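You operate a simulated robot arm through the tools that you are given. There is no shell and no other tool.

You are at the controls of a simulated two-armed robot. One attempt, no reset.

JOB
Close the black cart drawer. Stack the grey carton labelled "No. 67" from the top of the black cart on top of the grey carton marked "No. 69". Put the red block on the top of the black cart away on the top of the grey steering cart. Take the yellow buffer labelled "64" from the top of the black cart and put it on the shelf of the blue cart. Put the spring on the top of the green tool cart away on the black mat. Put the blue pad on the top of the green tool cart away on the lower shelf of the timber rack. Shut the tool cart drawer. Take the white carton that says "No. 63" from the shelf of the black shelf stand and leave it on the shelf under the roller lane. Lift the clear lid open. The order is free. Set down upright: red block, spring, white carton.

Only the result counts: the job must be done as asked and must still hold three seconds after the hand-in. Knocking over, shifting, dropping, spilling or breaking anything else fails it. Lids that push on must go on centred and level and be pressed home; caps that screw on are set level and turned clockwise until they are tight.

ROBOT AND FRAMES
Two 6-joint arms with two-finger grippers on one trunk, on a base that moves. Base frame: it is fixed to the floor where the robot stands at the start and does not move with it; the origin is under the middle of the robot, x ahead of it, y to its left, z up. Readings come in cm, degrees, newtons and seconds.
The left shoulder is at the start at [7, 14.8, 137.7], the right one opposite. With the tool pointing down near the work surface each hand reaches from about 36 to 64 cm from the robot's upright axis, wherever it stands, measured 20 degrees to its own side. Places, roughly: black cart drawer [-200, 350, 80]; black mat (20x20 cm) [362, 166, 88]; blue pad (7x5x3 cm) [220, 670, 80]; clear lid [210, 460, 90]; grey carton [-200, 375, 100]; lower shelf of the timber rack [-110, 40, 30]; red block [-175, 375, 100]; shelf of the blue cart [-170, 160, 20]; shelf under the roller lane [440, 410, 20]; spring [250, 675, 75]; tool cart drawer [240, 650, 60]; top of the grey steering cart [10, 160, 80]; white carton [325, 725, 125]; yellow buffer [-225, 350, 100]. Payload 2.45 kg a hand.
The tool frame of a hand sits at the grasp point between the pads (the TCP): z along the fingers, y along the line on which they close. The tips reach 3 cm beyond it. The gripper opens to 10.6 cm; its body begins 7.9 cm behind the TCP.
Orientation is that of the tool frame in the base frame, as a unit quaternion [w, x, y, z]. With the fingers straight down and closing along the base's y, the tool's x points along the base's -x, its y along +y and its z along -z.

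CONTROLS
- The arms move only by the tool apply_moves. It takes "left_deltas", "right_deltas" or both (then of equal length, played together; a hand with none holds still); each is a list of rows, each a list of 3 entries, a list of its own where there are three numbers: the finger opening in cm, from 0 to 10.6, then the shift along the tool's x, y, z in cm, then the turn, a rotation vector about the tool's x, y, z in degrees. In form: [[grip, [x, y, z], [rx, ry, rz]], ...]. A call has 1 to 20 rows; each row shifts and turns the commanded pose from where the row before left it, along the tool's axes as they then stand. Each row takes 0.2 s and may step no farther than 5 cm and 8.6 degrees from the row before; otherwise, or with a gripper value out of range, the whole call is refused. Where a pose cannot be reached the arm comes as near as it can. A force on the tool above 40 N (or 10 N above the force at the start of the call, whichever is more), or a blocked arm, ends the call early, and 0.2 s more pass. The fingers move at their own pace (about 7.2 cm/s each) and stop on an object; they squeeze with about 38 N. The grip force told is the motor's: it shows also when the fingers shut on nothing. Time passes only in rows, and 0.2 s behind the last, so rows that do not move let the fingers close. The reply holds the time, the measured pose of the TCP, the force on the tool along the base axes, the opening and the grip force, in the units named above and with some noise, with the torque about the TCP (base axes, N m) and any sound that the robot's microphone picked up.
- Cameras (640 x 400 px; columns grow to the right, rows downward): "scene" is now at [13.47, 0.97, 159.3]; the picture's right is [0.02, -1.00, 0.00], its down [-0.71, -0.01, -0.71] and it looks along [0.71, 0.01, -0.71] (base axes); focal length 272 px, centre (320, 200). "left" rides on the left gripper at [7.6, 0.2, -10.6] in its tool frame; the picture's right is [-0.02, 1.00, 0.00], its down [-0.78, -0.02, -0.62] and it looks along [-0.62, -0.01, 0.78] (tool axes); focal length 247 px, centre (320, 200). "right" rides on the right gripper at [7.6, -0.2, -10.6] in its tool frame; the picture's right is [0.02, 1.00, 0.00], its down [-0.78, 0.02, -0.62] and it looks along [-0.62, 0.01, 0.78] (tool axes); focal length 247 px, centre (320, 200). There is no depth. A picture from a camera that has moved, and an enlarged one, comes with that camera's place and axes in the base frame and with its lens. The place of the scene camera against the robot may be out by one fixed shift of up to 1.2 cm in any direction.
- grab_frame(camera): a new picture of that camera. The clock stands still meanwhile.
- move_column(by): slides the trunk up (or, below 0, down) by that many cm; the arms and the scene camera ride with it, the base frame stays. It gives what a move gives, with no picture.
- base_move(legs): drives the robot by 1 to 6 legs, each [ahead, left, turn to the left] in cm, cm and degrees, along the robot's own axes; the way and the turn of a leg run together, so that a leg with both is an arc; at most 150 cm and 180 degrees a leg. The arms and the cameras ride along, it lands a little off, and it stops where it bumps. It gives what a move gives.
- aim_head(pan, tilt): turns the head with the scene camera to pan (to the left, within 86 degrees either way) and tilt (down, from -29 to 69), counted from straight ahead of the robot. It gives what a move gives.
- inspect(camera, box): a new picture of the part [left, top, right, bottom] of that camera's present view, enlarged. The clock stands still meanwhile.
- finish_job(): hands the job in; it is judged then, once.

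Places have to be worked out from the pictures, the camera data and where the tool is seen. Open the grippers and draw the arms clear of the work before you hand the job in, unless the task says otherwise.

The tools are called after "Call:" as a command line: name --argument value ..., lists and objects as JSON in quotes. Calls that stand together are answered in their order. apply_moves: Moves the arms, as the interface text tells. Its arguments: {"type":"object","properties":{"left_deltas":{"type":"array","items":{"type":"array"}},"right_deltas":{"type":"array","items":{"type":"array"}}},"required":[]} The other tools are called the same way: move_column (by) moves the trunk up or down; base_move (legs) drives the base; aim_head (pan, tilt) turns the head that bears the scene camera; grab_frame (camera) takes a picture; inspect (camera, box) takes an enlarged picture of a part of a camera's view; finish_job () hands the job in.

At the start:

```text
time: 0.0
left_position: [54.79, 25.59, 102.46]
left_ee_rot: [0.0, 0.0, 1.0, 0.0]
left_ft_force: [-0.5, -0.2, -0.3]
left_wrist_torque: [0.0, 0.0, 0.0]
left_opening: 10.63
left_grip_force: 0.1
right_position: [55.19, -25.74, 95.16]
right_ee_rot: [-0.001, 0.0, 1.0, 0.0]
right_ft_force: [-0.2, -1.1, -1.1]
right_wrist_torque: [0.01, -0.01, 0.02]
right_opening: 10.6
right_grip_force: 0.2
trunk travel left (down, up): [-85.0, 9.0]
robot x, y, heading: [0.26, 0.05, 0.3]
head pan, tilt (commanded): [1.0, 44.9]
```

scene: 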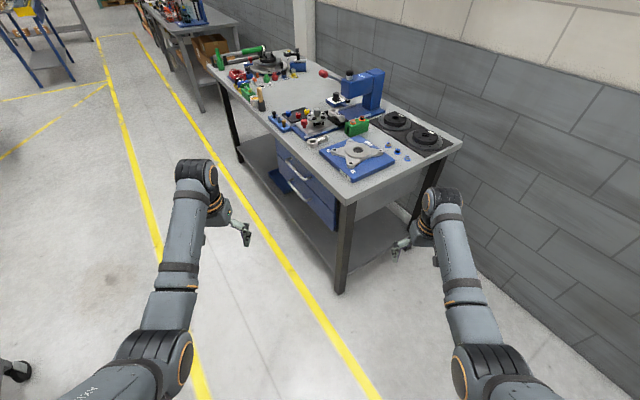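
right: 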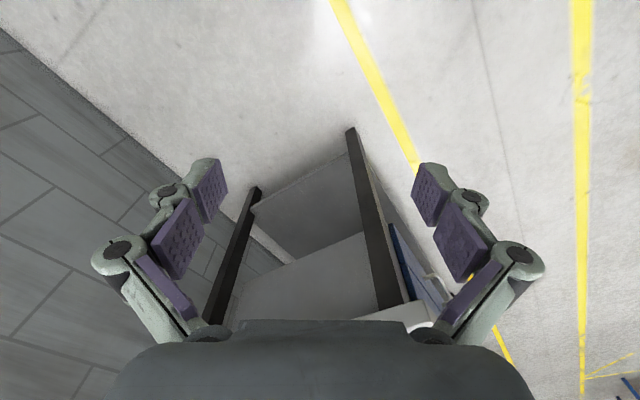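
left: 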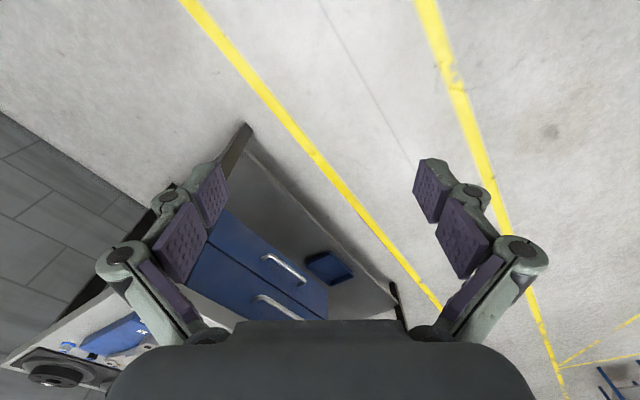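

I start by surveying the room with the head camera, first looking to the left.

Call:
aim_head --pan 40 --tilt 15

Call:
grab_frame --camera "scene"

Call:
aim_head --pan 85 --tilt 15

Call:
grab_frame --camera "scene"

```text
time: 1.1
left_position: [54.84, 25.53, 102.39]
left_ee_rot: [0.0, 0.0, 1.0, 0.0]
left_ft_force: [-0.3, 0.3, 0.7]
left_wrist_torque: [-0.03, 0.03, 0.01]
left_opening: 10.59
left_grip_force: 0.1
right_position: [55.19, -25.75, 95.13]
right_ee_rot: [0.0, -0.001, 1.0, 0.0]
right_ft_force: [0.3, 0.8, 0.5]
right_wrist_torque: [0.02, -0.01, 0.0]
right_opening: 10.61
right_grip_force: 0.0
trunk travel left (down, up): [-85.0, 9.0]
robot x, y, heading: [-0.23, -0.04, -0.1]
head pan, tilt (commanded): [40.0, 15.0]
```

```text
taken
camera scene: at [12.5, 6.82, 163.97], right [0.64, -0.77, 0.0], down [-0.2, -0.17, -0.97], along [0.74, 0.62, -0.26], focal length 272 px, centre (320, 200)
```

scene: 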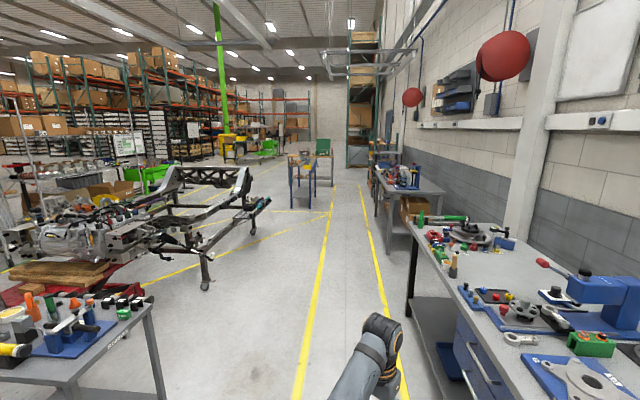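

```text
time: 2.2
left_position: [54.75, 25.51, 102.55]
left_ee_rot: [-0.001, 0.0, 1.0, -0.001]
left_ft_force: [0.3, 0.3, 0.6]
left_wrist_torque: [-0.02, 0.02, 0.0]
left_opening: 10.59
left_grip_force: 0.1
right_position: [55.26, -25.69, 95.19]
right_ee_rot: [-0.001, 0.0, 1.0, 0.0]
right_ft_force: [-1.0, -0.1, 0.8]
right_wrist_torque: [0.03, 0.01, 0.01]
right_opening: 10.59
right_grip_force: 0.1
trunk travel left (down, up): [-85.0, 9.0]
robot x, y, heading: [0.62, 0.13, 0.1]
head pan, tilt (commanded): [85.0, 15.0]
```

```text
taken
camera scene: at [6.16, 10.13, 163.98], right [1.0, -0.09, 0.0], down [-0.02, -0.26, -0.97], along [0.08, 0.96, -0.26], focal length 272 px, centre (320, 200)
```

scene: 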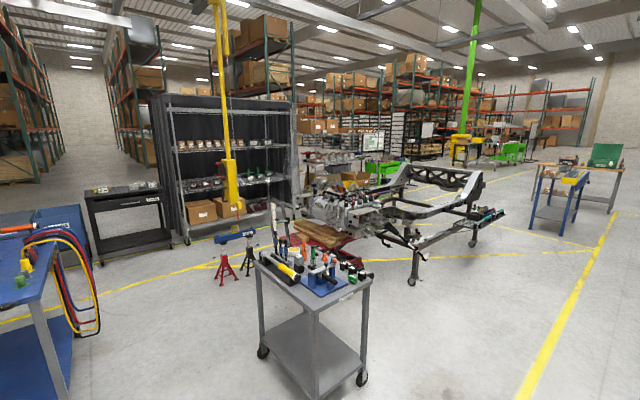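

The room is large. I turn the robot 90° left to face the aisle and look further left/behind.

Call:
base_move --legs '[[0, 0, 90]]'

Call:
aim_head --pan 45 --tilt 20

Call:
grab_frame --camera "scene"

Call:
aim_head --pan 86 --tilt 35

Call:
grab_frame --camera "scene"

Call:
aim_head --pan 0 --tilt 35

Call:
grab_frame --camera "scene"

```text
time: 6.3
left_position: [-24.63, 55.16, 102.46]
left_ee_rot: [-0.001, -0.7, 0.714, -0.001]
left_ft_force: [0.5, -0.6, -0.4]
left_wrist_torque: [-0.01, 0.04, 0.01]
left_opening: 10.58
left_grip_force: 0.1
right_position: [26.82, 54.69, 95.14]
right_ee_rot: [0.001, -0.7, 0.714, 0.0]
right_ft_force: [-0.1, -0.3, 1.0]
right_wrist_torque: [0.03, 0.01, 0.01]
right_opening: 10.6
right_grip_force: 0.0
trunk travel left (down, up): [-85.0, 9.0]
robot x, y, heading: [0.07, 0.27, 89.1]
head pan, tilt (commanded): [85.0, 15.0]
```

```text
time: 7.4
left_position: [-24.52, 55.21, 102.34]
left_ee_rot: [0.0, -0.7, 0.714, 0.0]
left_ft_force: [-0.2, -0.6, -0.2]
left_wrist_torque: [-0.01, 0.0, 0.0]
left_opening: 10.63
left_grip_force: 0.0
right_position: [26.82, 54.72, 95.24]
right_ee_rot: [-0.001, -0.7, 0.714, 0.0]
right_ft_force: [0.1, -0.6, 0.5]
right_wrist_torque: [0.02, 0.0, -0.03]
right_opening: 10.6
right_grip_force: 0.1
trunk travel left (down, up): [-85.0, 9.0]
robot x, y, heading: [-0.31, 0.06, 88.9]
head pan, tilt (commanded): [45.0, 20.0]
```

```text
taken
camera scene: at [-6.07, 12.56, 163.16], right [0.72, 0.69, 0.0], down [0.24, -0.25, -0.94], along [-0.65, 0.68, -0.34], focal length 272 px, centre (320, 200)
```

scene: 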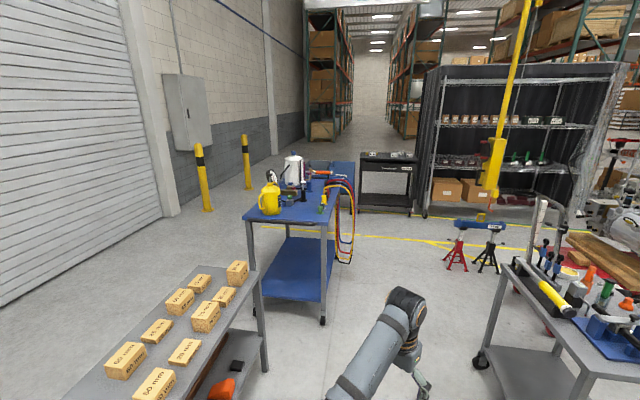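

```text
time: 8.5
left_position: [-24.53, 55.28, 102.43]
left_ee_rot: [0.0, -0.7, 0.714, 0.0]
left_ft_force: [-0.1, 0.4, 0.4]
left_wrist_torque: [0.0, -0.02, 0.0]
left_opening: 10.63
left_grip_force: 0.1
right_position: [26.83, 54.72, 95.21]
right_ee_rot: [0.0, -0.7, 0.714, 0.0]
right_ft_force: [1.1, -1.2, -0.2]
right_wrist_torque: [0.0, -0.01, 0.03]
right_opening: 10.63
right_grip_force: 0.1
trunk travel left (down, up): [-85.0, 9.0]
robot x, y, heading: [0.17, 0.24, 88.8]
head pan, tilt (commanded): [85.9, 35.0]
```

```text
taken
camera scene: at [-8.37, 6.66, 160.78], right [0.09, 1.0, 0.0], down [0.57, -0.05, -0.82], along [-0.82, 0.07, -0.57], focal length 272 px, centre (320, 200)
```

scene: 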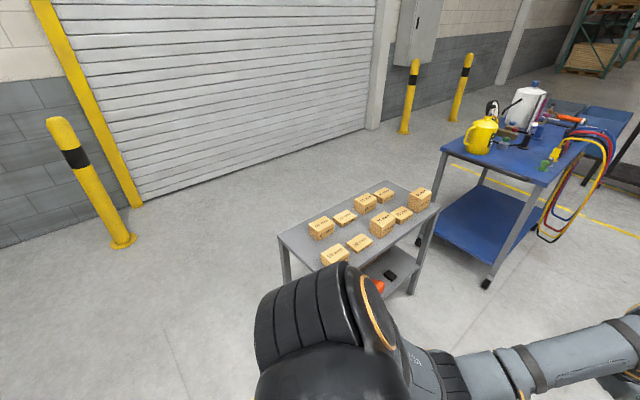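

```text
time: 10.1
left_position: [-24.59, 55.18, 102.51]
left_ee_rot: [0.0, -0.7, 0.714, 0.0]
left_ft_force: [-0.3, 0.1, 1.1]
left_wrist_torque: [-0.04, 0.01, -0.01]
left_opening: 10.62
left_grip_force: 0.1
right_position: [26.67, 54.68, 95.2]
right_ee_rot: [-0.001, -0.7, 0.714, 0.0]
right_ft_force: [-0.4, -0.1, -0.1]
right_wrist_torque: [0.02, 0.01, 0.0]
right_opening: 10.61
right_grip_force: 0.2
trunk travel left (down, up): [-85.0, 9.0]
robot x, y, heading: [-0.13, -0.01, 88.8]
head pan, tilt (commanded): [0.0, 35.0]
```

```text
taken
camera scene: at [0.55, 14.67, 160.78], right [1.0, -0.02, 0.0], down [-0.01, -0.57, -0.82], along [0.01, 0.82, -0.57], focal length 272 px, centre (320, 200)
```

scene: 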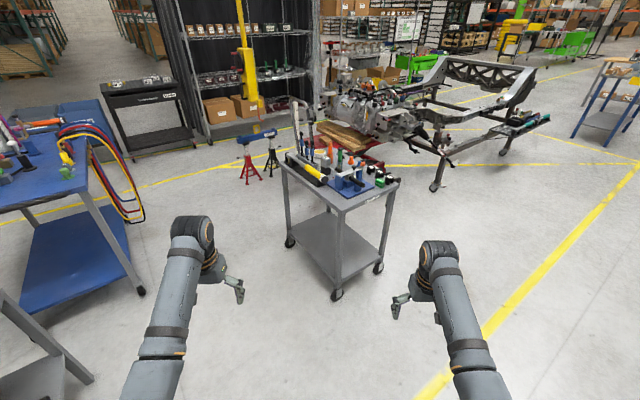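

I zoom in on the black cart and the blue cart from here.

Call:
inspect --camera "scene" --box '[80, 50, 240, 150]'

Call:
inspect --camera "scene" --box '[260, 90, 420, 190]'

Call:
inspect --camera "scene" --box '[320, 30, 640, 230]'

```text
4.00 times, centred on (160, 100) of scene
camera zoom: at [0.55, 14.67, 160.78], right [1.0, -0.02, 0.0], down [-0.01, -0.57, -0.82], along [0.01, 0.82, -0.57], focal length 1087 px, centre (960, 600)
```

zoom: 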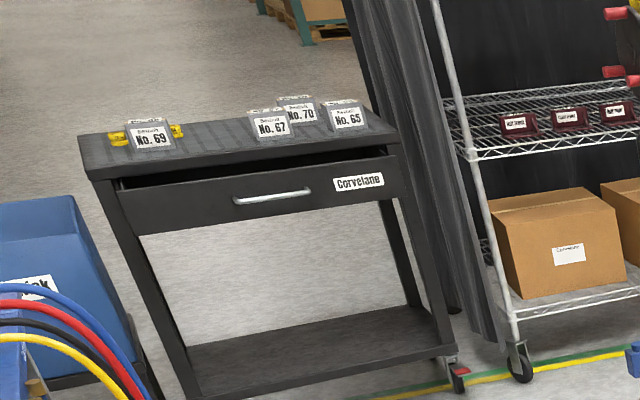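

```text
4.00 times, centred on (340, 140) of scene
camera zoom: at [0.55, 14.67, 160.78], right [1.0, -0.02, 0.0], down [-0.01, -0.57, -0.82], along [0.01, 0.82, -0.57], focal length 1087 px, centre (240, 440)
```

zoom: 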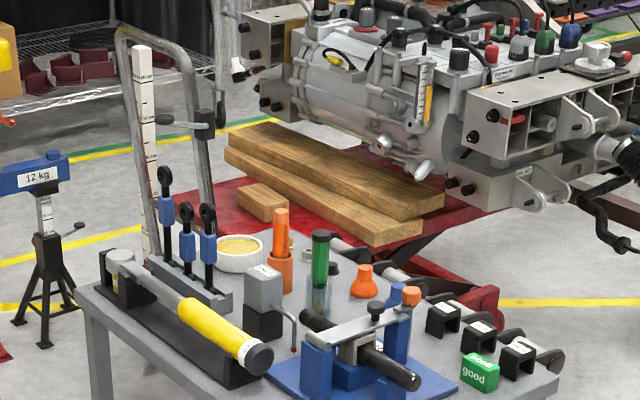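

```text
2.00 times, centred on (480, 130) of scene
camera zoom: at [0.55, 14.67, 160.78], right [1.0, -0.02, 0.0], down [-0.01, -0.57, -0.82], along [0.01, 0.82, -0.57], focal length 543 px, centre (0, 340)
```

zoom: 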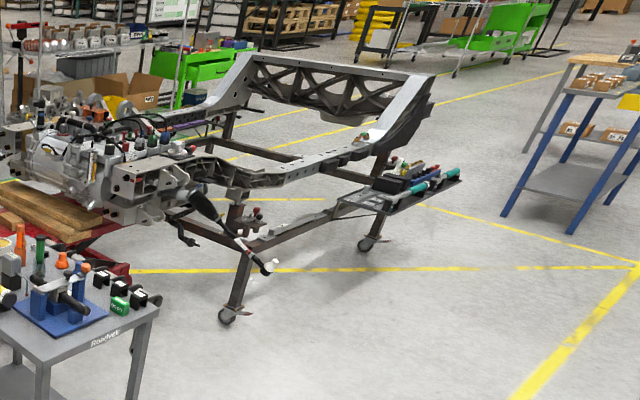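

The furniture is laid out along a heading of about 122°. I turn to that heading and drive along the aisle between the blue cart and the steering cart toward the black cart, stopping partway to look.

Call:
base_move --legs '[[0, 0, 33], [0, -16, 0], [130, 0, 0]]'

Call:
aim_head --pan 0 --tilt 30

Call:
grab_frame --camera "scene"

Call:
aim_head --pan 80 --tilt 40

Call:
grab_frame --camera "scene"

Call:
aim_head --pan -80 --tilt 40

Call:
grab_frame --camera "scene"

```text
time: 19.3
left_position: [-104.99, 152.78, 102.5]
left_ee_rot: [-0.001, 0.872, -0.489, -0.001]
left_ft_force: [-0.9, -0.4, -0.4]
left_wrist_torque: [-0.01, 0.01, 0.04]
left_opening: 10.61
left_grip_force: 0.0
right_position: [-61.49, 180.04, 95.12]
right_ee_rot: [0.001, 0.872, -0.489, 0.0]
right_ft_force: [-0.1, 0.8, -0.2]
right_wrist_torque: [0.02, 0.02, 0.01]
right_opening: 10.61
right_grip_force: 0.1
trunk travel left (down, up): [-85.0, 9.0]
robot x, y, heading: [-54.61, 119.88, 121.6]
head pan, tilt (commanded): [0.0, 35.0]
```

```text
time: 19.9
left_position: [-105.1, 152.84, 102.59]
left_ee_rot: [-0.001, 0.872, -0.489, 0.0]
left_ft_force: [-0.6, 0.7, 0.8]
left_wrist_torque: [-0.01, -0.02, 0.02]
left_opening: 10.61
left_grip_force: 0.1
right_position: [-61.46, 179.98, 95.18]
right_ee_rot: [0.0, 0.873, -0.488, 0.0]
right_ft_force: [-0.1, -0.7, -0.4]
right_wrist_torque: [-0.04, -0.03, 0.0]
right_opening: 10.59
right_grip_force: 0.0
trunk travel left (down, up): [-85.0, 9.0]
robot x, y, heading: [-54.78, 119.67, 121.8]
head pan, tilt (commanded): [0.0, 30.0]
```

```text
taken
camera scene: at [-61.71, 132.33, 161.55], right [0.85, 0.52, 0.0], down [0.26, -0.43, -0.87], along [-0.45, 0.74, -0.5], focal length 272 px, centre (320, 200)
```

scene: 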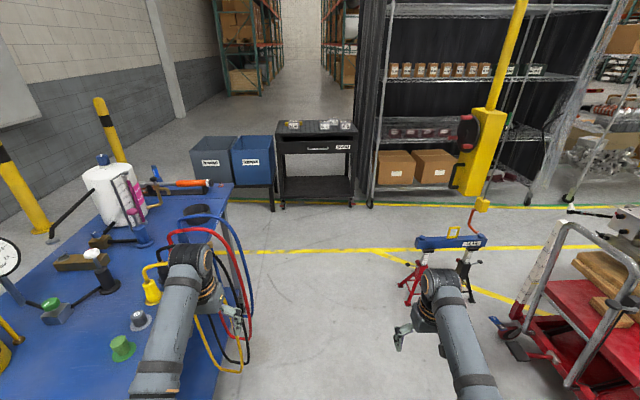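

```text
time: 21.4
left_position: [-105.02, 152.76, 102.54]
left_ee_rot: [-0.001, 0.873, -0.488, 0.001]
left_ft_force: [0.1, -0.3, -0.4]
left_wrist_torque: [0.01, -0.02, 0.01]
left_opening: 10.58
left_grip_force: 0.1
right_position: [-61.59, 180.1, 95.18]
right_ee_rot: [0.0, 0.872, -0.489, 0.0]
right_ft_force: [0.3, -0.1, -0.1]
right_wrist_torque: [0.0, -0.01, 0.0]
right_opening: 10.61
right_grip_force: 0.0
trunk travel left (down, up): [-85.0, 9.0]
robot x, y, heading: [-54.33, 119.48, 121.3]
head pan, tilt (commanded): [80.0, 40.0]
```

```text
taken
camera scene: at [-64.89, 121.5, 160.02], right [-0.37, 0.93, 0.0], down [0.6, 0.23, -0.77], along [-0.71, -0.28, -0.64], focal length 272 px, centre (320, 200)
```

scene: 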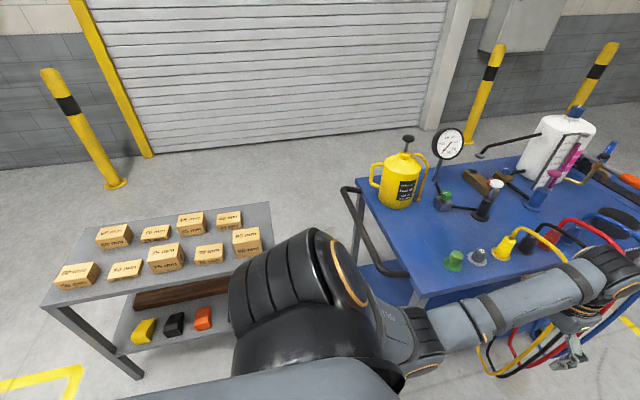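

```text
time: 23.9
left_position: [-105.12, 152.84, 102.5]
left_ee_rot: [0.0, 0.873, -0.488, 0.0]
left_ft_force: [0.6, -0.4, 0.3]
left_wrist_torque: [-0.05, 0.02, 0.0]
left_opening: 10.6
left_grip_force: 0.1
right_position: [-61.54, 180.01, 95.12]
right_ee_rot: [0.0, 0.873, -0.488, 0.0]
right_ft_force: [0.1, 0.1, 0.3]
right_wrist_torque: [0.02, -0.01, -0.02]
right_opening: 10.58
right_grip_force: 0.0
trunk travel left (down, up): [-85.0, 9.0]
robot x, y, heading: [-54.58, 119.58, 121.9]
head pan, tilt (commanded): [-80.0, 40.0]
```

```text
taken
camera scene: at [-50.62, 130.24, 160.02], right [0.66, -0.75, 0.0], down [-0.48, -0.43, -0.77], along [0.57, 0.51, -0.64], focal length 272 px, centre (320, 200)
```

scene: 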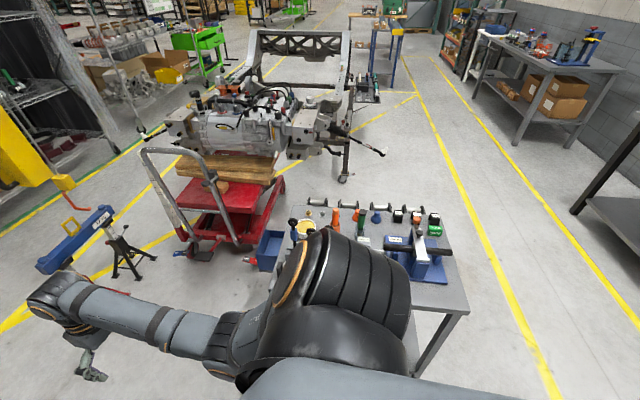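

Left hand passes close to the hoses, so I shift 8 cm right and continue 145 cm ahead to reach a spot before the black cart, then look.

Call:
base_move --legs '[[0, -8, 0], [145, 0, 0]]'

Call:
aim_head --pan 0 --tilt 35

Call:
grab_frame --camera "scene"

Call:
inspect --camera "scene" --box '[200, 80, 440, 230]'

```text
time: 31.8
left_position: [-174.1, 281.82, 102.49]
left_ee_rot: [0.0, 0.872, -0.49, 0.001]
left_ft_force: [1.0, 0.7, 0.6]
left_wrist_torque: [0.03, 0.01, 0.01]
left_opening: 10.59
left_grip_force: 0.0
right_position: [-130.58, 308.84, 95.21]
right_ee_rot: [0.0, 0.872, -0.49, 0.0]
right_ft_force: [0.6, 0.4, 0.0]
right_wrist_torque: [0.0, -0.02, 0.0]
right_opening: 10.61
right_grip_force: 0.0
trunk travel left (down, up): [-85.0, 9.0]
robot x, y, heading: [-123.7, 248.35, 121.0]
head pan, tilt (commanded): [-80.0, 40.0]
```

```text
time: 33.4
left_position: [-174.18, 281.84, 102.49]
left_ee_rot: [0.0, 0.872, -0.49, 0.0]
left_ft_force: [0.3, 0.0, 0.0]
left_wrist_torque: [0.02, 0.01, 0.01]
left_opening: 10.58
left_grip_force: 0.0
right_position: [-130.64, 308.79, 95.15]
right_ee_rot: [0.0, 0.872, -0.49, 0.001]
right_ft_force: [0.0, 0.1, -1.0]
right_wrist_torque: [0.0, -0.01, -0.04]
right_opening: 10.6
right_grip_force: 0.1
trunk travel left (down, up): [-85.0, 9.0]
robot x, y, heading: [-124.03, 248.32, 121.4]
head pan, tilt (commanded): [0.0, 35.0]
```

```text
taken
camera scene: at [-130.72, 260.95, 160.78], right [0.85, 0.52, 0.0], down [0.3, -0.49, -0.82], along [-0.43, 0.7, -0.57], focal length 272 px, centre (320, 200)
```

scene: 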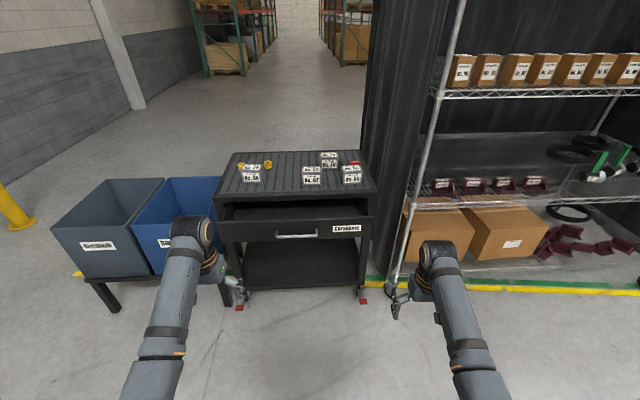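

```text
2.67 times, centred on (320, 155) of scene
camera zoom: at [-130.72, 260.95, 160.78], right [0.85, 0.52, 0.0], down [0.3, -0.49, -0.82], along [-0.43, 0.7, -0.57], focal length 724 px, centre (320, 320)
```

zoom: 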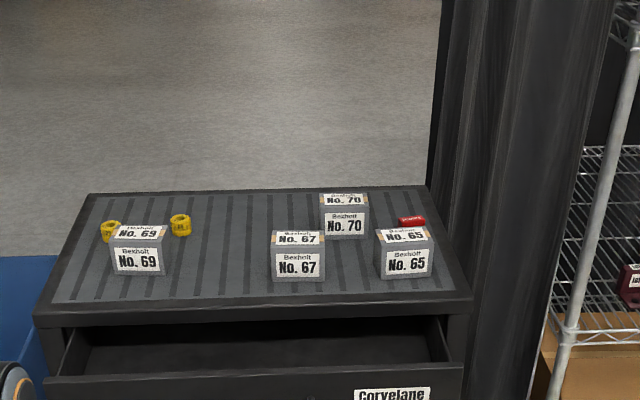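

The cart's front edge is about 122 cm ahead, rotated ~4.5° from my heading; top about z=87; drawer open roughly 10 cm. I align the heading and drive 48 cm closer to shut the drawer first.

Call:
base_move --legs '[[0, 0, 4.3], [46, 0, 0]]'

Call:
aim_head --pan 0 --tilt 50

Call:
grab_frame --camera "scene"

Call:
grab_frame --camera "right"

```text
time: 36.6
left_position: [-203.18, 315.43, 102.52]
left_ee_rot: [0.0, 0.889, -0.459, -0.001]
left_ft_force: [-0.1, -1.0, -0.5]
left_wrist_torque: [0.03, -0.01, -0.01]
left_opening: 10.63
left_grip_force: 0.1
right_position: [-161.72, 345.58, 95.23]
right_ee_rot: [0.0, 0.889, -0.458, 0.0]
right_ft_force: [0.4, 0.2, 0.1]
right_wrist_torque: [0.0, -0.02, 0.0]
right_opening: 10.6
right_grip_force: 0.1
trunk travel left (down, up): [-85.0, 9.0]
robot x, y, heading: [-150.84, 285.44, 125.6]
head pan, tilt (commanded): [0.0, 35.0]
```

```text
time: 37.4
left_position: [-203.37, 315.66, 102.36]
left_ee_rot: [0.0, 0.889, -0.458, 0.0]
left_ft_force: [-0.5, 0.6, -0.4]
left_wrist_torque: [0.0, 0.01, 0.03]
left_opening: 10.6
left_grip_force: 0.1
right_position: [-161.72, 345.67, 95.17]
right_ee_rot: [0.001, 0.889, -0.458, 0.0]
right_ft_force: [0.2, -0.4, -0.1]
right_wrist_torque: [-0.01, 0.0, 0.04]
right_opening: 10.6
right_grip_force: 0.0
trunk travel left (down, up): [-85.0, 9.0]
robot x, y, heading: [-150.34, 285.82, 125.7]
head pan, tilt (commanded): [0.0, 50.0]
```

```text
taken
camera scene: at [-157.79, 297.05, 158.6], right [0.81, 0.58, 0.0], down [0.44, -0.62, -0.64], along [-0.37, 0.52, -0.77], focal length 272 px, centre (320, 200)
```

scene: 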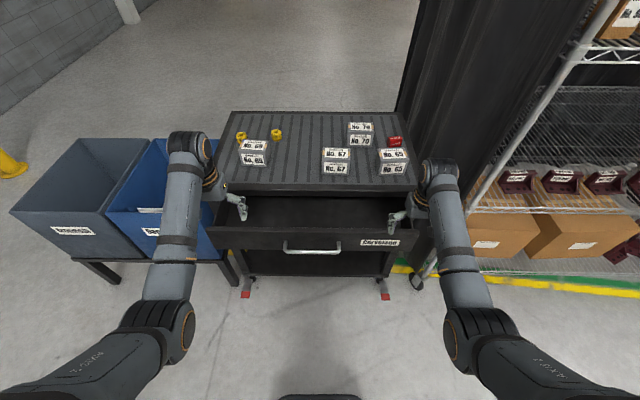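

```text
taken
camera right: at [-157.21, 339.69, 105.84], right [-0.8, -0.6, 0.0], down [-0.47, 0.63, 0.62], along [-0.37, 0.5, -0.78], focal length 247 px, centre (320, 200)
```

right: 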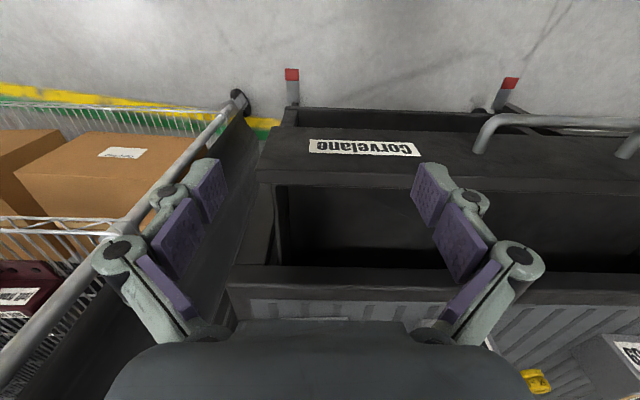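

Drawer front stands about 13 cm proud at f≈65 cm from my axis. I lower the trunk 19 cm and tilt the closed right gripper forward to push the drawer front right of its handle.

Call:
move_column --by -19

Call:
apply_moves --right_deltas '[[0, [4, 3, 0], [0, 0, 0]], [0, [0, 3, 0], [0, -8.5, 0]], [0, [0, 0, 0], [0, -8.5, 0]], [0, [0, 0, 0], [0, -8.5, 0]], [0, [0, 0, 0], [0, -8.5, 0]], [0, [0, 0, 0], [0, -8.5, 0]], [0, [0, 0, 0], [0, -8.5, 0]], [0, [0, 0, 0], [0, -8.5, 0]], [0, [0, 0, 0], [0, -8.5, 0]], [0, [0, 0, 0], [0, 0, 0]]]'

Call:
grab_frame --camera "scene"

Call:
grab_frame --camera "right"

```text
time: 39.4
left_position: [-203.21, 315.41, 83.48]
left_ee_rot: [0.0, 0.889, -0.457, 0.0]
left_ft_force: [-0.6, 1.1, -0.1]
left_wrist_torque: [0.01, 0.01, 0.01]
left_opening: 10.63
left_grip_force: 0.0
right_position: [-161.81, 345.55, 76.15]
right_ee_rot: [-0.001, 0.889, -0.457, 0.0]
right_ft_force: [0.3, -0.1, 0.0]
right_wrist_torque: [-0.03, -0.02, 0.02]
right_opening: 10.61
right_grip_force: 0.0
trunk travel left (down, up): [-66.0, 28.0]
robot x, y, heading: [-150.49, 285.82, 125.4]
head pan, tilt (commanded): [0.0, 50.0]
```

```text
time: 41.6
left_position: [-203.39, 315.58, 83.5]
left_ee_rot: [0.0, 0.889, -0.458, 0.0]
left_ft_force: [-0.1, 0.3, -0.4]
left_wrist_torque: [0.01, -0.03, -0.01]
left_opening: 10.62
left_grip_force: 0.1
right_position: [-164.34, 339.09, 76.11]
right_ee_rot: [-0.256, 0.737, -0.379, -0.498]
right_ft_force: [0.5, 0.7, -0.5]
right_wrist_torque: [-0.01, -0.02, 0.02]
right_opening: 0.0
right_grip_force: 29.1
trunk travel left (down, up): [-66.0, 28.0]
robot x, y, heading: [-150.57, 285.77, 125.4]
head pan, tilt (commanded): [0.0, 50.0]
```

```text
taken
camera scene: at [-157.76, 296.99, 139.6], right [0.81, 0.58, 0.0], down [0.44, -0.62, -0.64], along [-0.37, 0.52, -0.77], focal length 272 px, centre (320, 200)
```

scene: 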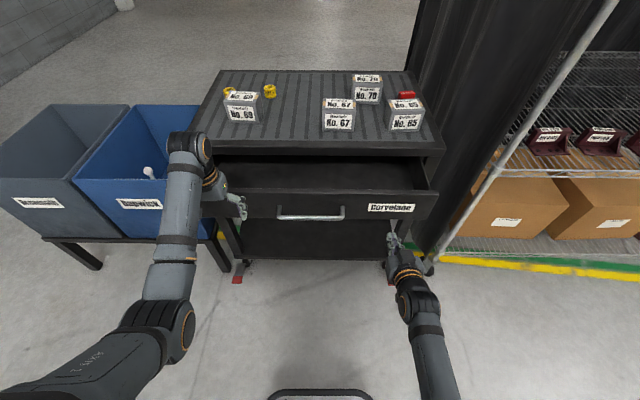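

```text
taken
camera right: at [-156.78, 328.75, 73.12], right [-0.81, -0.59, -0.02], down [0.15, -0.24, 0.96], along [-0.57, 0.77, 0.28], focal length 247 px, centre (320, 200)
```

right: 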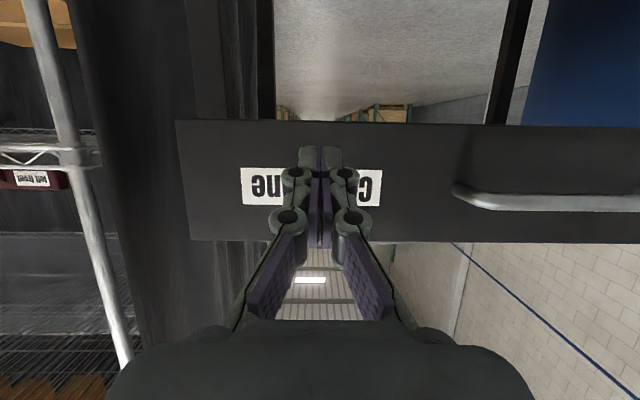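

The gripper points at the drawer front at its label. I push straight forward in small rows, watching the force.

Call:
apply_moves --right_deltas '[[0, [-2.3, 0, -0.9], [0, 0, 0]], [0, [-0.94, 0, 2.32], [0, 0, 0]], [0, [-0.94, 0, 2.32], [0, 0, 0]], [0, [-0.94, 0, 2.32], [0, 0, 0]], [0, [-0.94, 0, 2.32], [0, 0, 0]], [0, [-0.75, 0, 1.85], [0, 0, 0]], [0, [-0.75, 0, 1.85], [0, 0, 0]], [0, [-0.75, 0, 1.85], [0, 0, 0]], [0, [-0.75, 0, 1.85], [0, 0, 0]]]'

Call:
grab_frame --camera "scene"

```text
time: 43.6
left_position: [-203.22, 315.57, 83.32]
left_ee_rot: [0.001, 0.889, -0.458, 0.001]
left_ft_force: [-0.2, -0.3, 0.0]
left_wrist_torque: [-0.03, 0.02, 0.0]
left_opening: 10.59
left_grip_force: 0.0
right_position: [-174.83, 353.74, 78.53]
right_ee_rot: [-0.255, 0.737, -0.38, -0.497]
right_ft_force: [0.4, -0.3, -0.5]
right_wrist_torque: [0.03, 0.0, 0.0]
right_opening: 0.0
right_grip_force: 28.3
trunk travel left (down, up): [-66.0, 28.0]
robot x, y, heading: [-151.07, 286.26, 125.4]
head pan, tilt (commanded): [0.0, 50.0]
```

```text
taken
camera scene: at [-157.8, 297.06, 139.59], right [0.81, 0.58, 0.0], down [0.45, -0.62, -0.64], along [-0.37, 0.52, -0.77], focal length 272 px, centre (320, 200)
```

scene: 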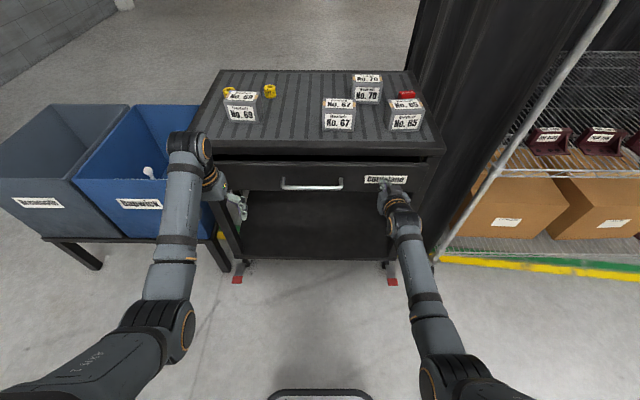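

The drawer slid in most of the way with little resistance. I keep pushing until it stops.

Call:
apply_moves --right_deltas '[[0, [-0.56, 0, 1.39], [0, 0, 0]], [0, [-0.56, 0, 1.39], [0, 0, 0]], [0, [-0.56, 0, 1.39], [0, 0, 0]], [0, [-0.56, 0, 1.39], [0, 0, 0]], [0, [-0.56, 0, 1.39], [0, 0, 0]], [0, [-0.56, 0, 1.39], [0, 0, 0]]]'

Call:
inspect --camera "scene" --box '[180, 50, 500, 250]'

```text
time: 44.5
left_position: [-202.85, 315.04, 83.91]
left_ee_rot: [-0.002, 0.889, -0.459, -0.004]
left_ft_force: [-0.4, -0.7, -0.5]
left_wrist_torque: [-0.01, 0.02, 0.01]
left_opening: 10.59
left_grip_force: 0.0
right_position: [-176.78, 356.43, 78.67]
right_ee_rot: [-0.256, 0.738, -0.381, -0.495]
right_ft_force: [20.4, -30.6, 16.5]
right_wrist_torque: [0.39, 0.3, -0.02]
right_opening: 0.61
right_grip_force: 29.0
trunk travel left (down, up): [-66.0, 28.0]
robot x, y, heading: [-150.62, 285.48, 125.2]
head pan, tilt (commanded): [0.0, 50.0]
stopped in row 4 (right hand): the force on the tool passed its limit at 54 N (the readings are from after the stop); the commanded pose is now the measured one
```

```text
2.00 times, centred on (340, 150) of scene
camera zoom: at [-157.14, 295.93, 139.75], right [0.82, 0.58, 0.0], down [0.44, -0.62, -0.65], along [-0.38, 0.53, -0.76], focal length 543 px, centre (280, 300)
```

zoom: 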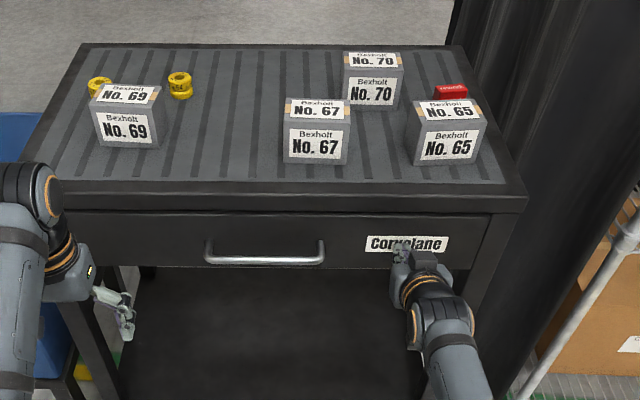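

The drawer is shut flush (hard stop at 54 N). I back the right hand off and straighten it, then zoom in on the yellow buffers to read labels.

Call:
apply_moves --right_deltas '[[0, [1.1, 0, -2.78], [0, 0, 0]], [0, [1.5, 0, -3.7], [0, 0, 0]], [0, [1.5, 0, -3.7], [0, 0, 0]], [0, [1.5, 0, -3.7], [0, 0, 0]], [0, [1.5, 0, -3.7], [0, 0, 0]], [5, [0, 0, 0], [0, 8.5, 0]], [10.6, [0, 0, 0], [0, 8.5, 0]], [10.6, [0, 0, 0], [0, 8.5, 0]], [10.6, [0, 0, 0], [0, 8.5, 0]], [10.6, [0, 0, 0], [0, 8.5, 0]], [10.6, [0, 0, 0], [0, 8.5, 0]], [10.6, [0, 0, 0], [0, 8.5, 0]], [10.6, [0, 0, 0], [0, 8.5, 0]]]'

Call:
move_column --by 28

Call:
aim_head --pan 0 --tilt 45

Call:
inspect --camera "scene" --box '[210, 90, 330, 165]'

Call:
inspect --camera "scene" --box '[310, 90, 430, 165]'

```text
time: 47.3
left_position: [-203.15, 315.54, 83.42]
left_ee_rot: [0.001, 0.889, -0.458, 0.0]
left_ft_force: [-0.9, 0.1, 0.1]
left_wrist_torque: [-0.01, -0.04, -0.04]
left_opening: 10.61
left_grip_force: 0.1
right_position: [-166.25, 341.47, 78.14]
right_ee_rot: [0.004, 0.889, -0.458, 0.008]
right_ft_force: [-1.2, 0.3, 0.3]
right_wrist_torque: [0.03, 0.02, -0.01]
right_opening: 10.6
right_grip_force: 0.1
trunk travel left (down, up): [-66.0, 28.0]
robot x, y, heading: [-150.78, 285.9, 125.3]
head pan, tilt (commanded): [0.0, 50.0]
```

```text
time: 50.1
left_position: [-203.22, 315.61, 111.43]
left_ee_rot: [0.0, 0.888, -0.459, 0.0]
left_ft_force: [-0.7, -0.4, 0.5]
left_wrist_torque: [-0.04, -0.02, 0.01]
left_opening: 10.62
left_grip_force: 0.1
right_position: [-166.23, 341.52, 106.18]
right_ee_rot: [0.003, 0.888, -0.459, 0.007]
right_ft_force: [-0.3, 0.3, -0.7]
right_wrist_torque: [-0.02, -0.01, -0.03]
right_opening: 10.59
right_grip_force: 0.1
trunk travel left (down, up): [-94.0, 0.0]
robot x, y, heading: [-150.72, 285.28, 125.5]
head pan, tilt (commanded): [0.0, 50.0]
```

```text
time: 50.8
left_position: [-203.07, 315.57, 111.36]
left_ee_rot: [0.0, 0.889, -0.459, 0.0]
left_ft_force: [-0.1, 0.1, 0.3]
left_wrist_torque: [0.03, 0.0, 0.0]
left_opening: 10.56
left_grip_force: 0.0
right_position: [-166.22, 341.46, 106.16]
right_ee_rot: [0.004, 0.889, -0.458, 0.007]
right_ft_force: [-0.5, -0.3, 0.5]
right_wrist_torque: [-0.04, -0.01, 0.03]
right_opening: 10.61
right_grip_force: 0.1
trunk travel left (down, up): [-94.0, 0.0]
robot x, y, heading: [-150.59, 285.53, 125.3]
head pan, tilt (commanded): [0.0, 45.0]
```

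```text
5.33 times, centred on (270, 128) of scene
camera zoom: at [-157.95, 297.3, 168.29], right [0.81, 0.58, 0.0], down [0.41, -0.58, -0.71], along [-0.41, 0.58, -0.71], focal length 1449 px, centre (587, 587)
```

zoom: 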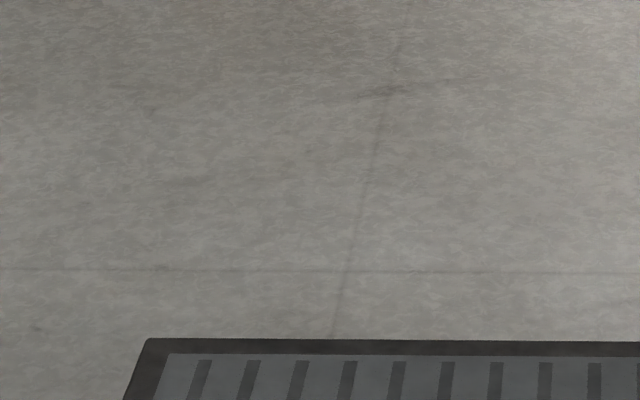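

```text
5.33 times, centred on (370, 128) of scene
camera zoom: at [-157.95, 297.3, 168.29], right [0.81, 0.58, 0.0], down [0.41, -0.58, -0.71], along [-0.41, 0.58, -0.71], focal length 1449 px, centre (53, 587)
```

zoom: 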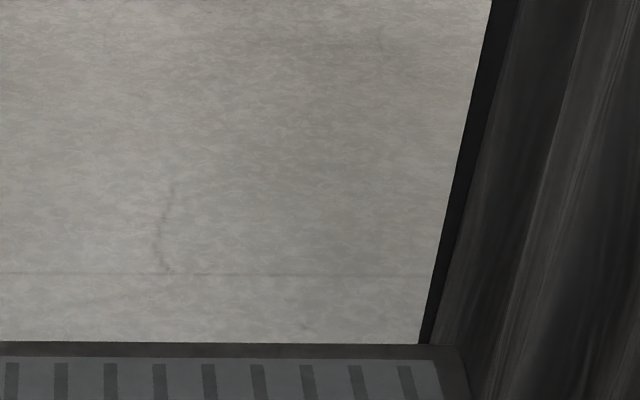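

My crop was off; I take the whole frame and zoom on the items.

Call:
grab_frame --camera "scene"

Call:
inspect --camera "scene" --box '[220, 150, 340, 225]'

Call:
inspect --camera "scene" --box '[310, 150, 430, 225]'

```text
taken
camera scene: at [-157.95, 297.3, 168.29], right [0.81, 0.58, 0.0], down [0.41, -0.58, -0.71], along [-0.41, 0.58, -0.71], focal length 272 px, centre (320, 200)
```

scene: 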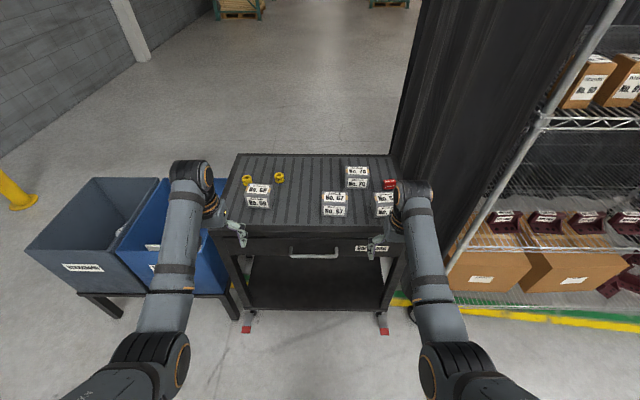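

```text
5.33 times, centred on (280, 188) of scene
camera zoom: at [-157.95, 297.3, 168.29], right [0.81, 0.58, 0.0], down [0.41, -0.58, -0.71], along [-0.41, 0.58, -0.71], focal length 1449 px, centre (533, 267)
```

zoom: 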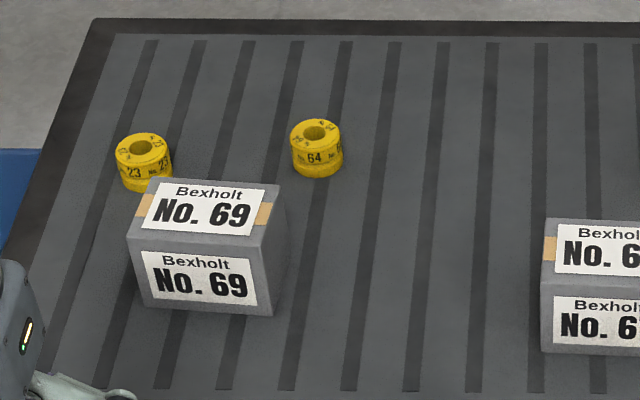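

```text
5.33 times, centred on (370, 188) of scene
camera zoom: at [-157.95, 297.3, 168.29], right [0.81, 0.58, 0.0], down [0.41, -0.58, -0.71], along [-0.41, 0.58, -0.71], focal length 1449 px, centre (53, 267)
```

zoom: 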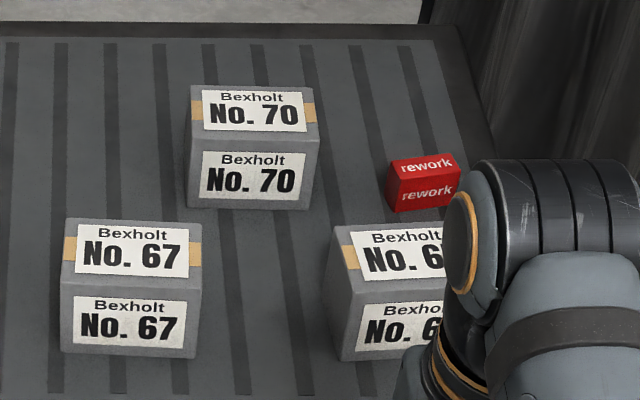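

The "64" buffer is the right-hand yellow ring behind No. 69. Before driving closer I look straight down to learn the base's footprint.

Call:
aim_head --pan 0 --tilt 69

Call:
grab_frame --camera "scene"

Call:
grab_frame --camera "left"

```text
time: 51.7
left_position: [-203.22, 315.51, 111.49]
left_ee_rot: [0.0, 0.889, -0.458, 0.0]
left_ft_force: [-0.6, -0.3, 0.7]
left_wrist_torque: [0.02, 0.03, -0.01]
left_opening: 10.62
left_grip_force: 0.0
right_position: [-166.06, 341.46, 106.23]
right_ee_rot: [0.003, 0.888, -0.459, 0.008]
right_ft_force: [0.5, -0.2, 0.1]
right_wrist_torque: [0.03, 0.02, 0.01]
right_opening: 10.61
right_grip_force: 0.1
trunk travel left (down, up): [-94.0, 0.0]
robot x, y, heading: [-150.36, 285.64, 125.6]
head pan, tilt (commanded): [0.0, 68.8]
```

```text
taken
camera scene: at [-156.48, 295.23, 165.41], right [0.81, 0.58, 0.0], down [0.54, -0.76, -0.36], along [-0.21, 0.3, -0.93], focal length 272 px, centre (320, 200)
```

scene: 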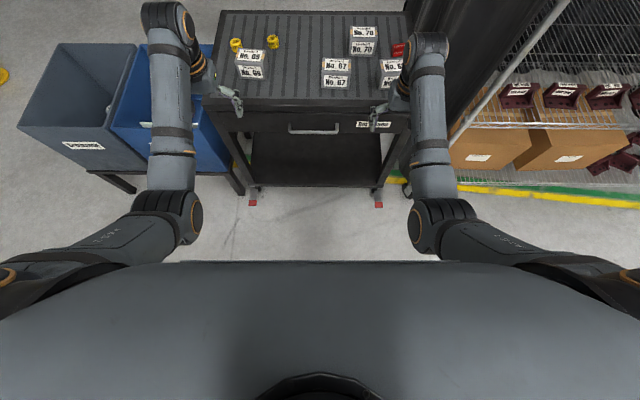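

```text
taken
camera left: at [-198.75, 309.21, 122.07], right [-0.83, -0.56, 0.0], down [-0.44, 0.65, 0.62], along [-0.35, 0.51, -0.78], focal length 247 px, centre (320, 200)
```

left: 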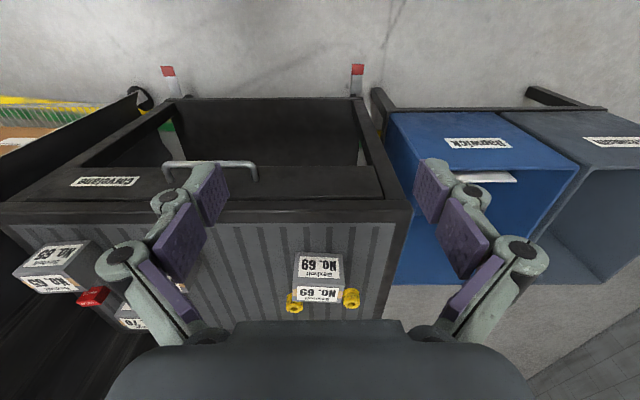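

The chest hides the base. I tilt the right gripper back a little so its camera looks down at my own base and the gap to the cart.

Call:
apply_moves --right_deltas '[[10.6, [0, 0, -1], [0, 8.5, 0]], [10.6, [0, 0, 0], [0, 8.5, 0]], [10.6, [0, 0, 0], [0, 8.5, 0]], [10.6, [0, 0, 0], [0, 8.5, 0]], [10.6, [0, 0, 0], [0, 8.5, 0]]]'

Call:
grab_frame --camera "right"

```text
time: 52.9
left_position: [-203.18, 315.58, 111.37]
left_ee_rot: [0.001, 0.888, -0.46, 0.0]
left_ft_force: [-0.1, 0.3, -0.3]
left_wrist_torque: [0.0, -0.02, -0.04]
left_opening: 10.61
left_grip_force: 0.0
right_position: [-163.43, 338.02, 108.35]
right_ee_rot: [0.169, 0.825, -0.426, 0.329]
right_ft_force: [0.3, 0.3, -0.6]
right_wrist_torque: [0.04, -0.02, -0.05]
right_opening: 10.6
right_grip_force: 0.0
right hand out of reach, approached as far as the arm can: row 2, 4, 5
trunk travel left (down, up): [-94.0, 0.0]
robot x, y, heading: [-150.56, 285.58, 125.5]
head pan, tilt (commanded): [0.0, 68.8]
```

```text
taken
camera right: at [-164.34, 339.67, 121.52], right [-0.81, -0.59, 0.02], down [-0.59, 0.8, -0.08], along [0.04, -0.08, -1.0], focal length 247 px, centre (320, 200)
```

right: 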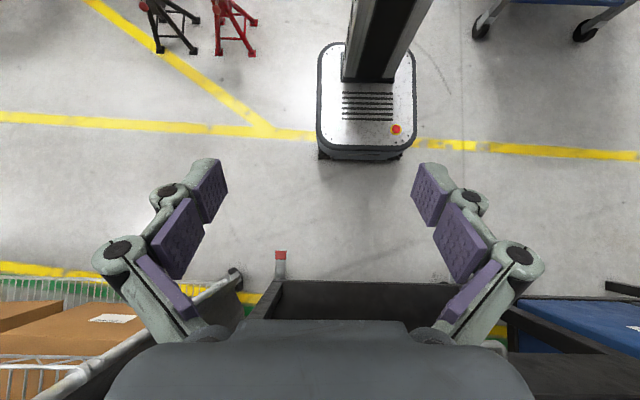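

Base front is about 25 cm ahead of my axis and the cart's lower shelf starts about 76 cm ahead, so I can drive ~43 cm closer. I restore the right hand upright (high) and drive in.

Call:
apply_moves --right_deltas '[[10.6, [0, 0, 0], [0, -8.5, 0]], [10.6, [0, 0, 0], [0, -8.5, 0]], [10.6, [0, 0, 0], [0, -8.5, 0]], [10.6, [0, 0, 0], [0, -8.5, 0]], [10.6, [0, 0, -4], [0, -8.5, 0]]]'

Call:
base_move --legs '[[30, 0, 0], [12.5, 0, 0]]'

Call:
aim_head --pan 0 --tilt 60

Call:
grab_frame --camera "scene"

Call:
grab_frame --camera "left"

Call:
grab_frame --camera "right"

```text
time: 54.1
left_position: [-203.2, 315.56, 111.43]
left_ee_rot: [0.0, 0.889, -0.459, 0.0]
left_ft_force: [-0.6, 0.1, 0.6]
left_wrist_torque: [-0.02, 0.0, 0.03]
left_opening: 10.59
left_grip_force: 0.0
right_position: [-173.36, 350.57, 107.12]
right_ee_rot: [0.004, 0.889, -0.459, 0.007]
right_ft_force: [-0.2, 0.2, 0.5]
right_wrist_torque: [0.0, 0.0, 0.02]
right_opening: 10.61
right_grip_force: 0.1
right hand out of reach, approached as far as the arm can: row 1, 2, 3, 4, 5
trunk travel left (down, up): [-94.0, 0.0]
robot x, y, heading: [-150.64, 286.18, 125.3]
head pan, tilt (commanded): [0.0, 68.8]
```

```text
time: 57.0
left_position: [-227.59, 350.09, 111.51]
left_ee_rot: [0.0, 0.888, -0.46, -0.001]
left_ft_force: [0.1, -0.4, -0.5]
left_wrist_torque: [0.02, 0.03, 0.0]
left_opening: 10.62
left_grip_force: 0.1
right_position: [-197.53, 385.23, 107.2]
right_ee_rot: [0.004, 0.888, -0.46, 0.007]
right_ft_force: [-0.8, -0.4, 0.3]
right_wrist_torque: [0.05, -0.01, 0.0]
right_opening: 10.61
right_grip_force: 0.0
trunk travel left (down, up): [-94.0, 0.0]
robot x, y, heading: [-174.72, 320.39, 125.3]
head pan, tilt (commanded): [0.0, 68.8]
```

```text
time: 57.7
left_position: [-227.7, 350.33, 111.31]
left_ee_rot: [0.0, 0.888, -0.46, 0.0]
left_ft_force: [0.5, 0.0, 0.0]
left_wrist_torque: [-0.02, -0.01, 0.01]
left_opening: 10.58
left_grip_force: 0.1
right_position: [-197.72, 385.38, 107.11]
right_ee_rot: [0.004, 0.888, -0.459, 0.007]
right_ft_force: [-0.7, 0.6, 0.3]
right_wrist_torque: [-0.03, -0.01, -0.05]
right_opening: 10.57
right_grip_force: 0.1
trunk travel left (down, up): [-94.0, 0.0]
robot x, y, heading: [-175.54, 319.81, 125.3]
head pan, tilt (commanded): [0.0, 60.0]
```

```text
taken
camera scene: at [-181.7, 330.74, 166.34], right [0.82, 0.58, 0.0], down [0.5, -0.71, -0.5], along [-0.29, 0.41, -0.87], focal length 272 px, centre (320, 200)
```

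scene: 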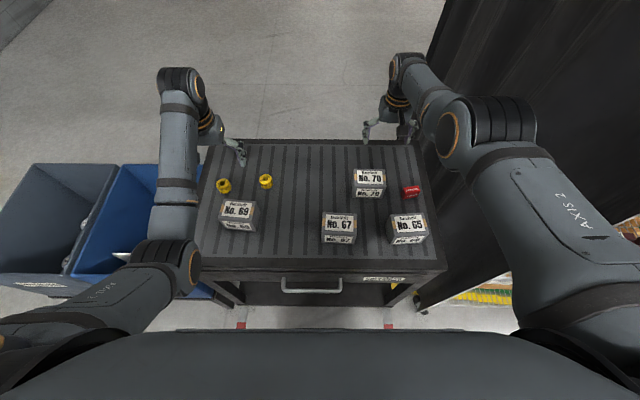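

```text
taken
camera left: at [-223.32, 343.92, 122.05], right [-0.83, -0.56, 0.0], down [-0.44, 0.65, 0.62], along [-0.35, 0.51, -0.78], focal length 247 px, centre (320, 200)
```

left: 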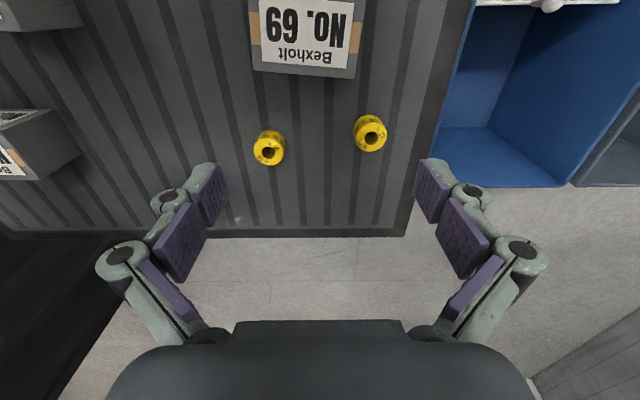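

```text
taken
camera right: at [-193.29, 379.47, 117.87], right [-0.8, -0.6, 0.0], down [-0.47, 0.64, 0.61], along [-0.36, 0.49, -0.79], focal length 247 px, centre (320, 200)
```

right: 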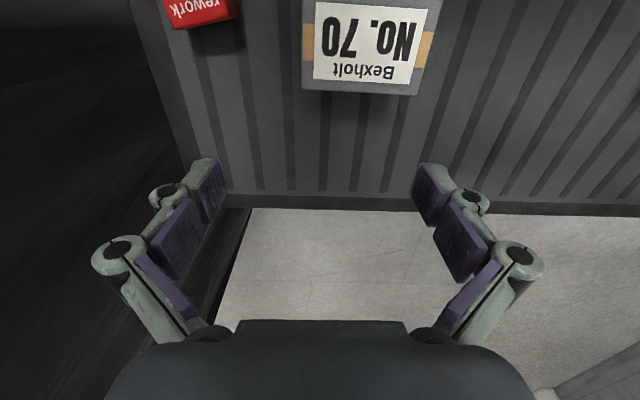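

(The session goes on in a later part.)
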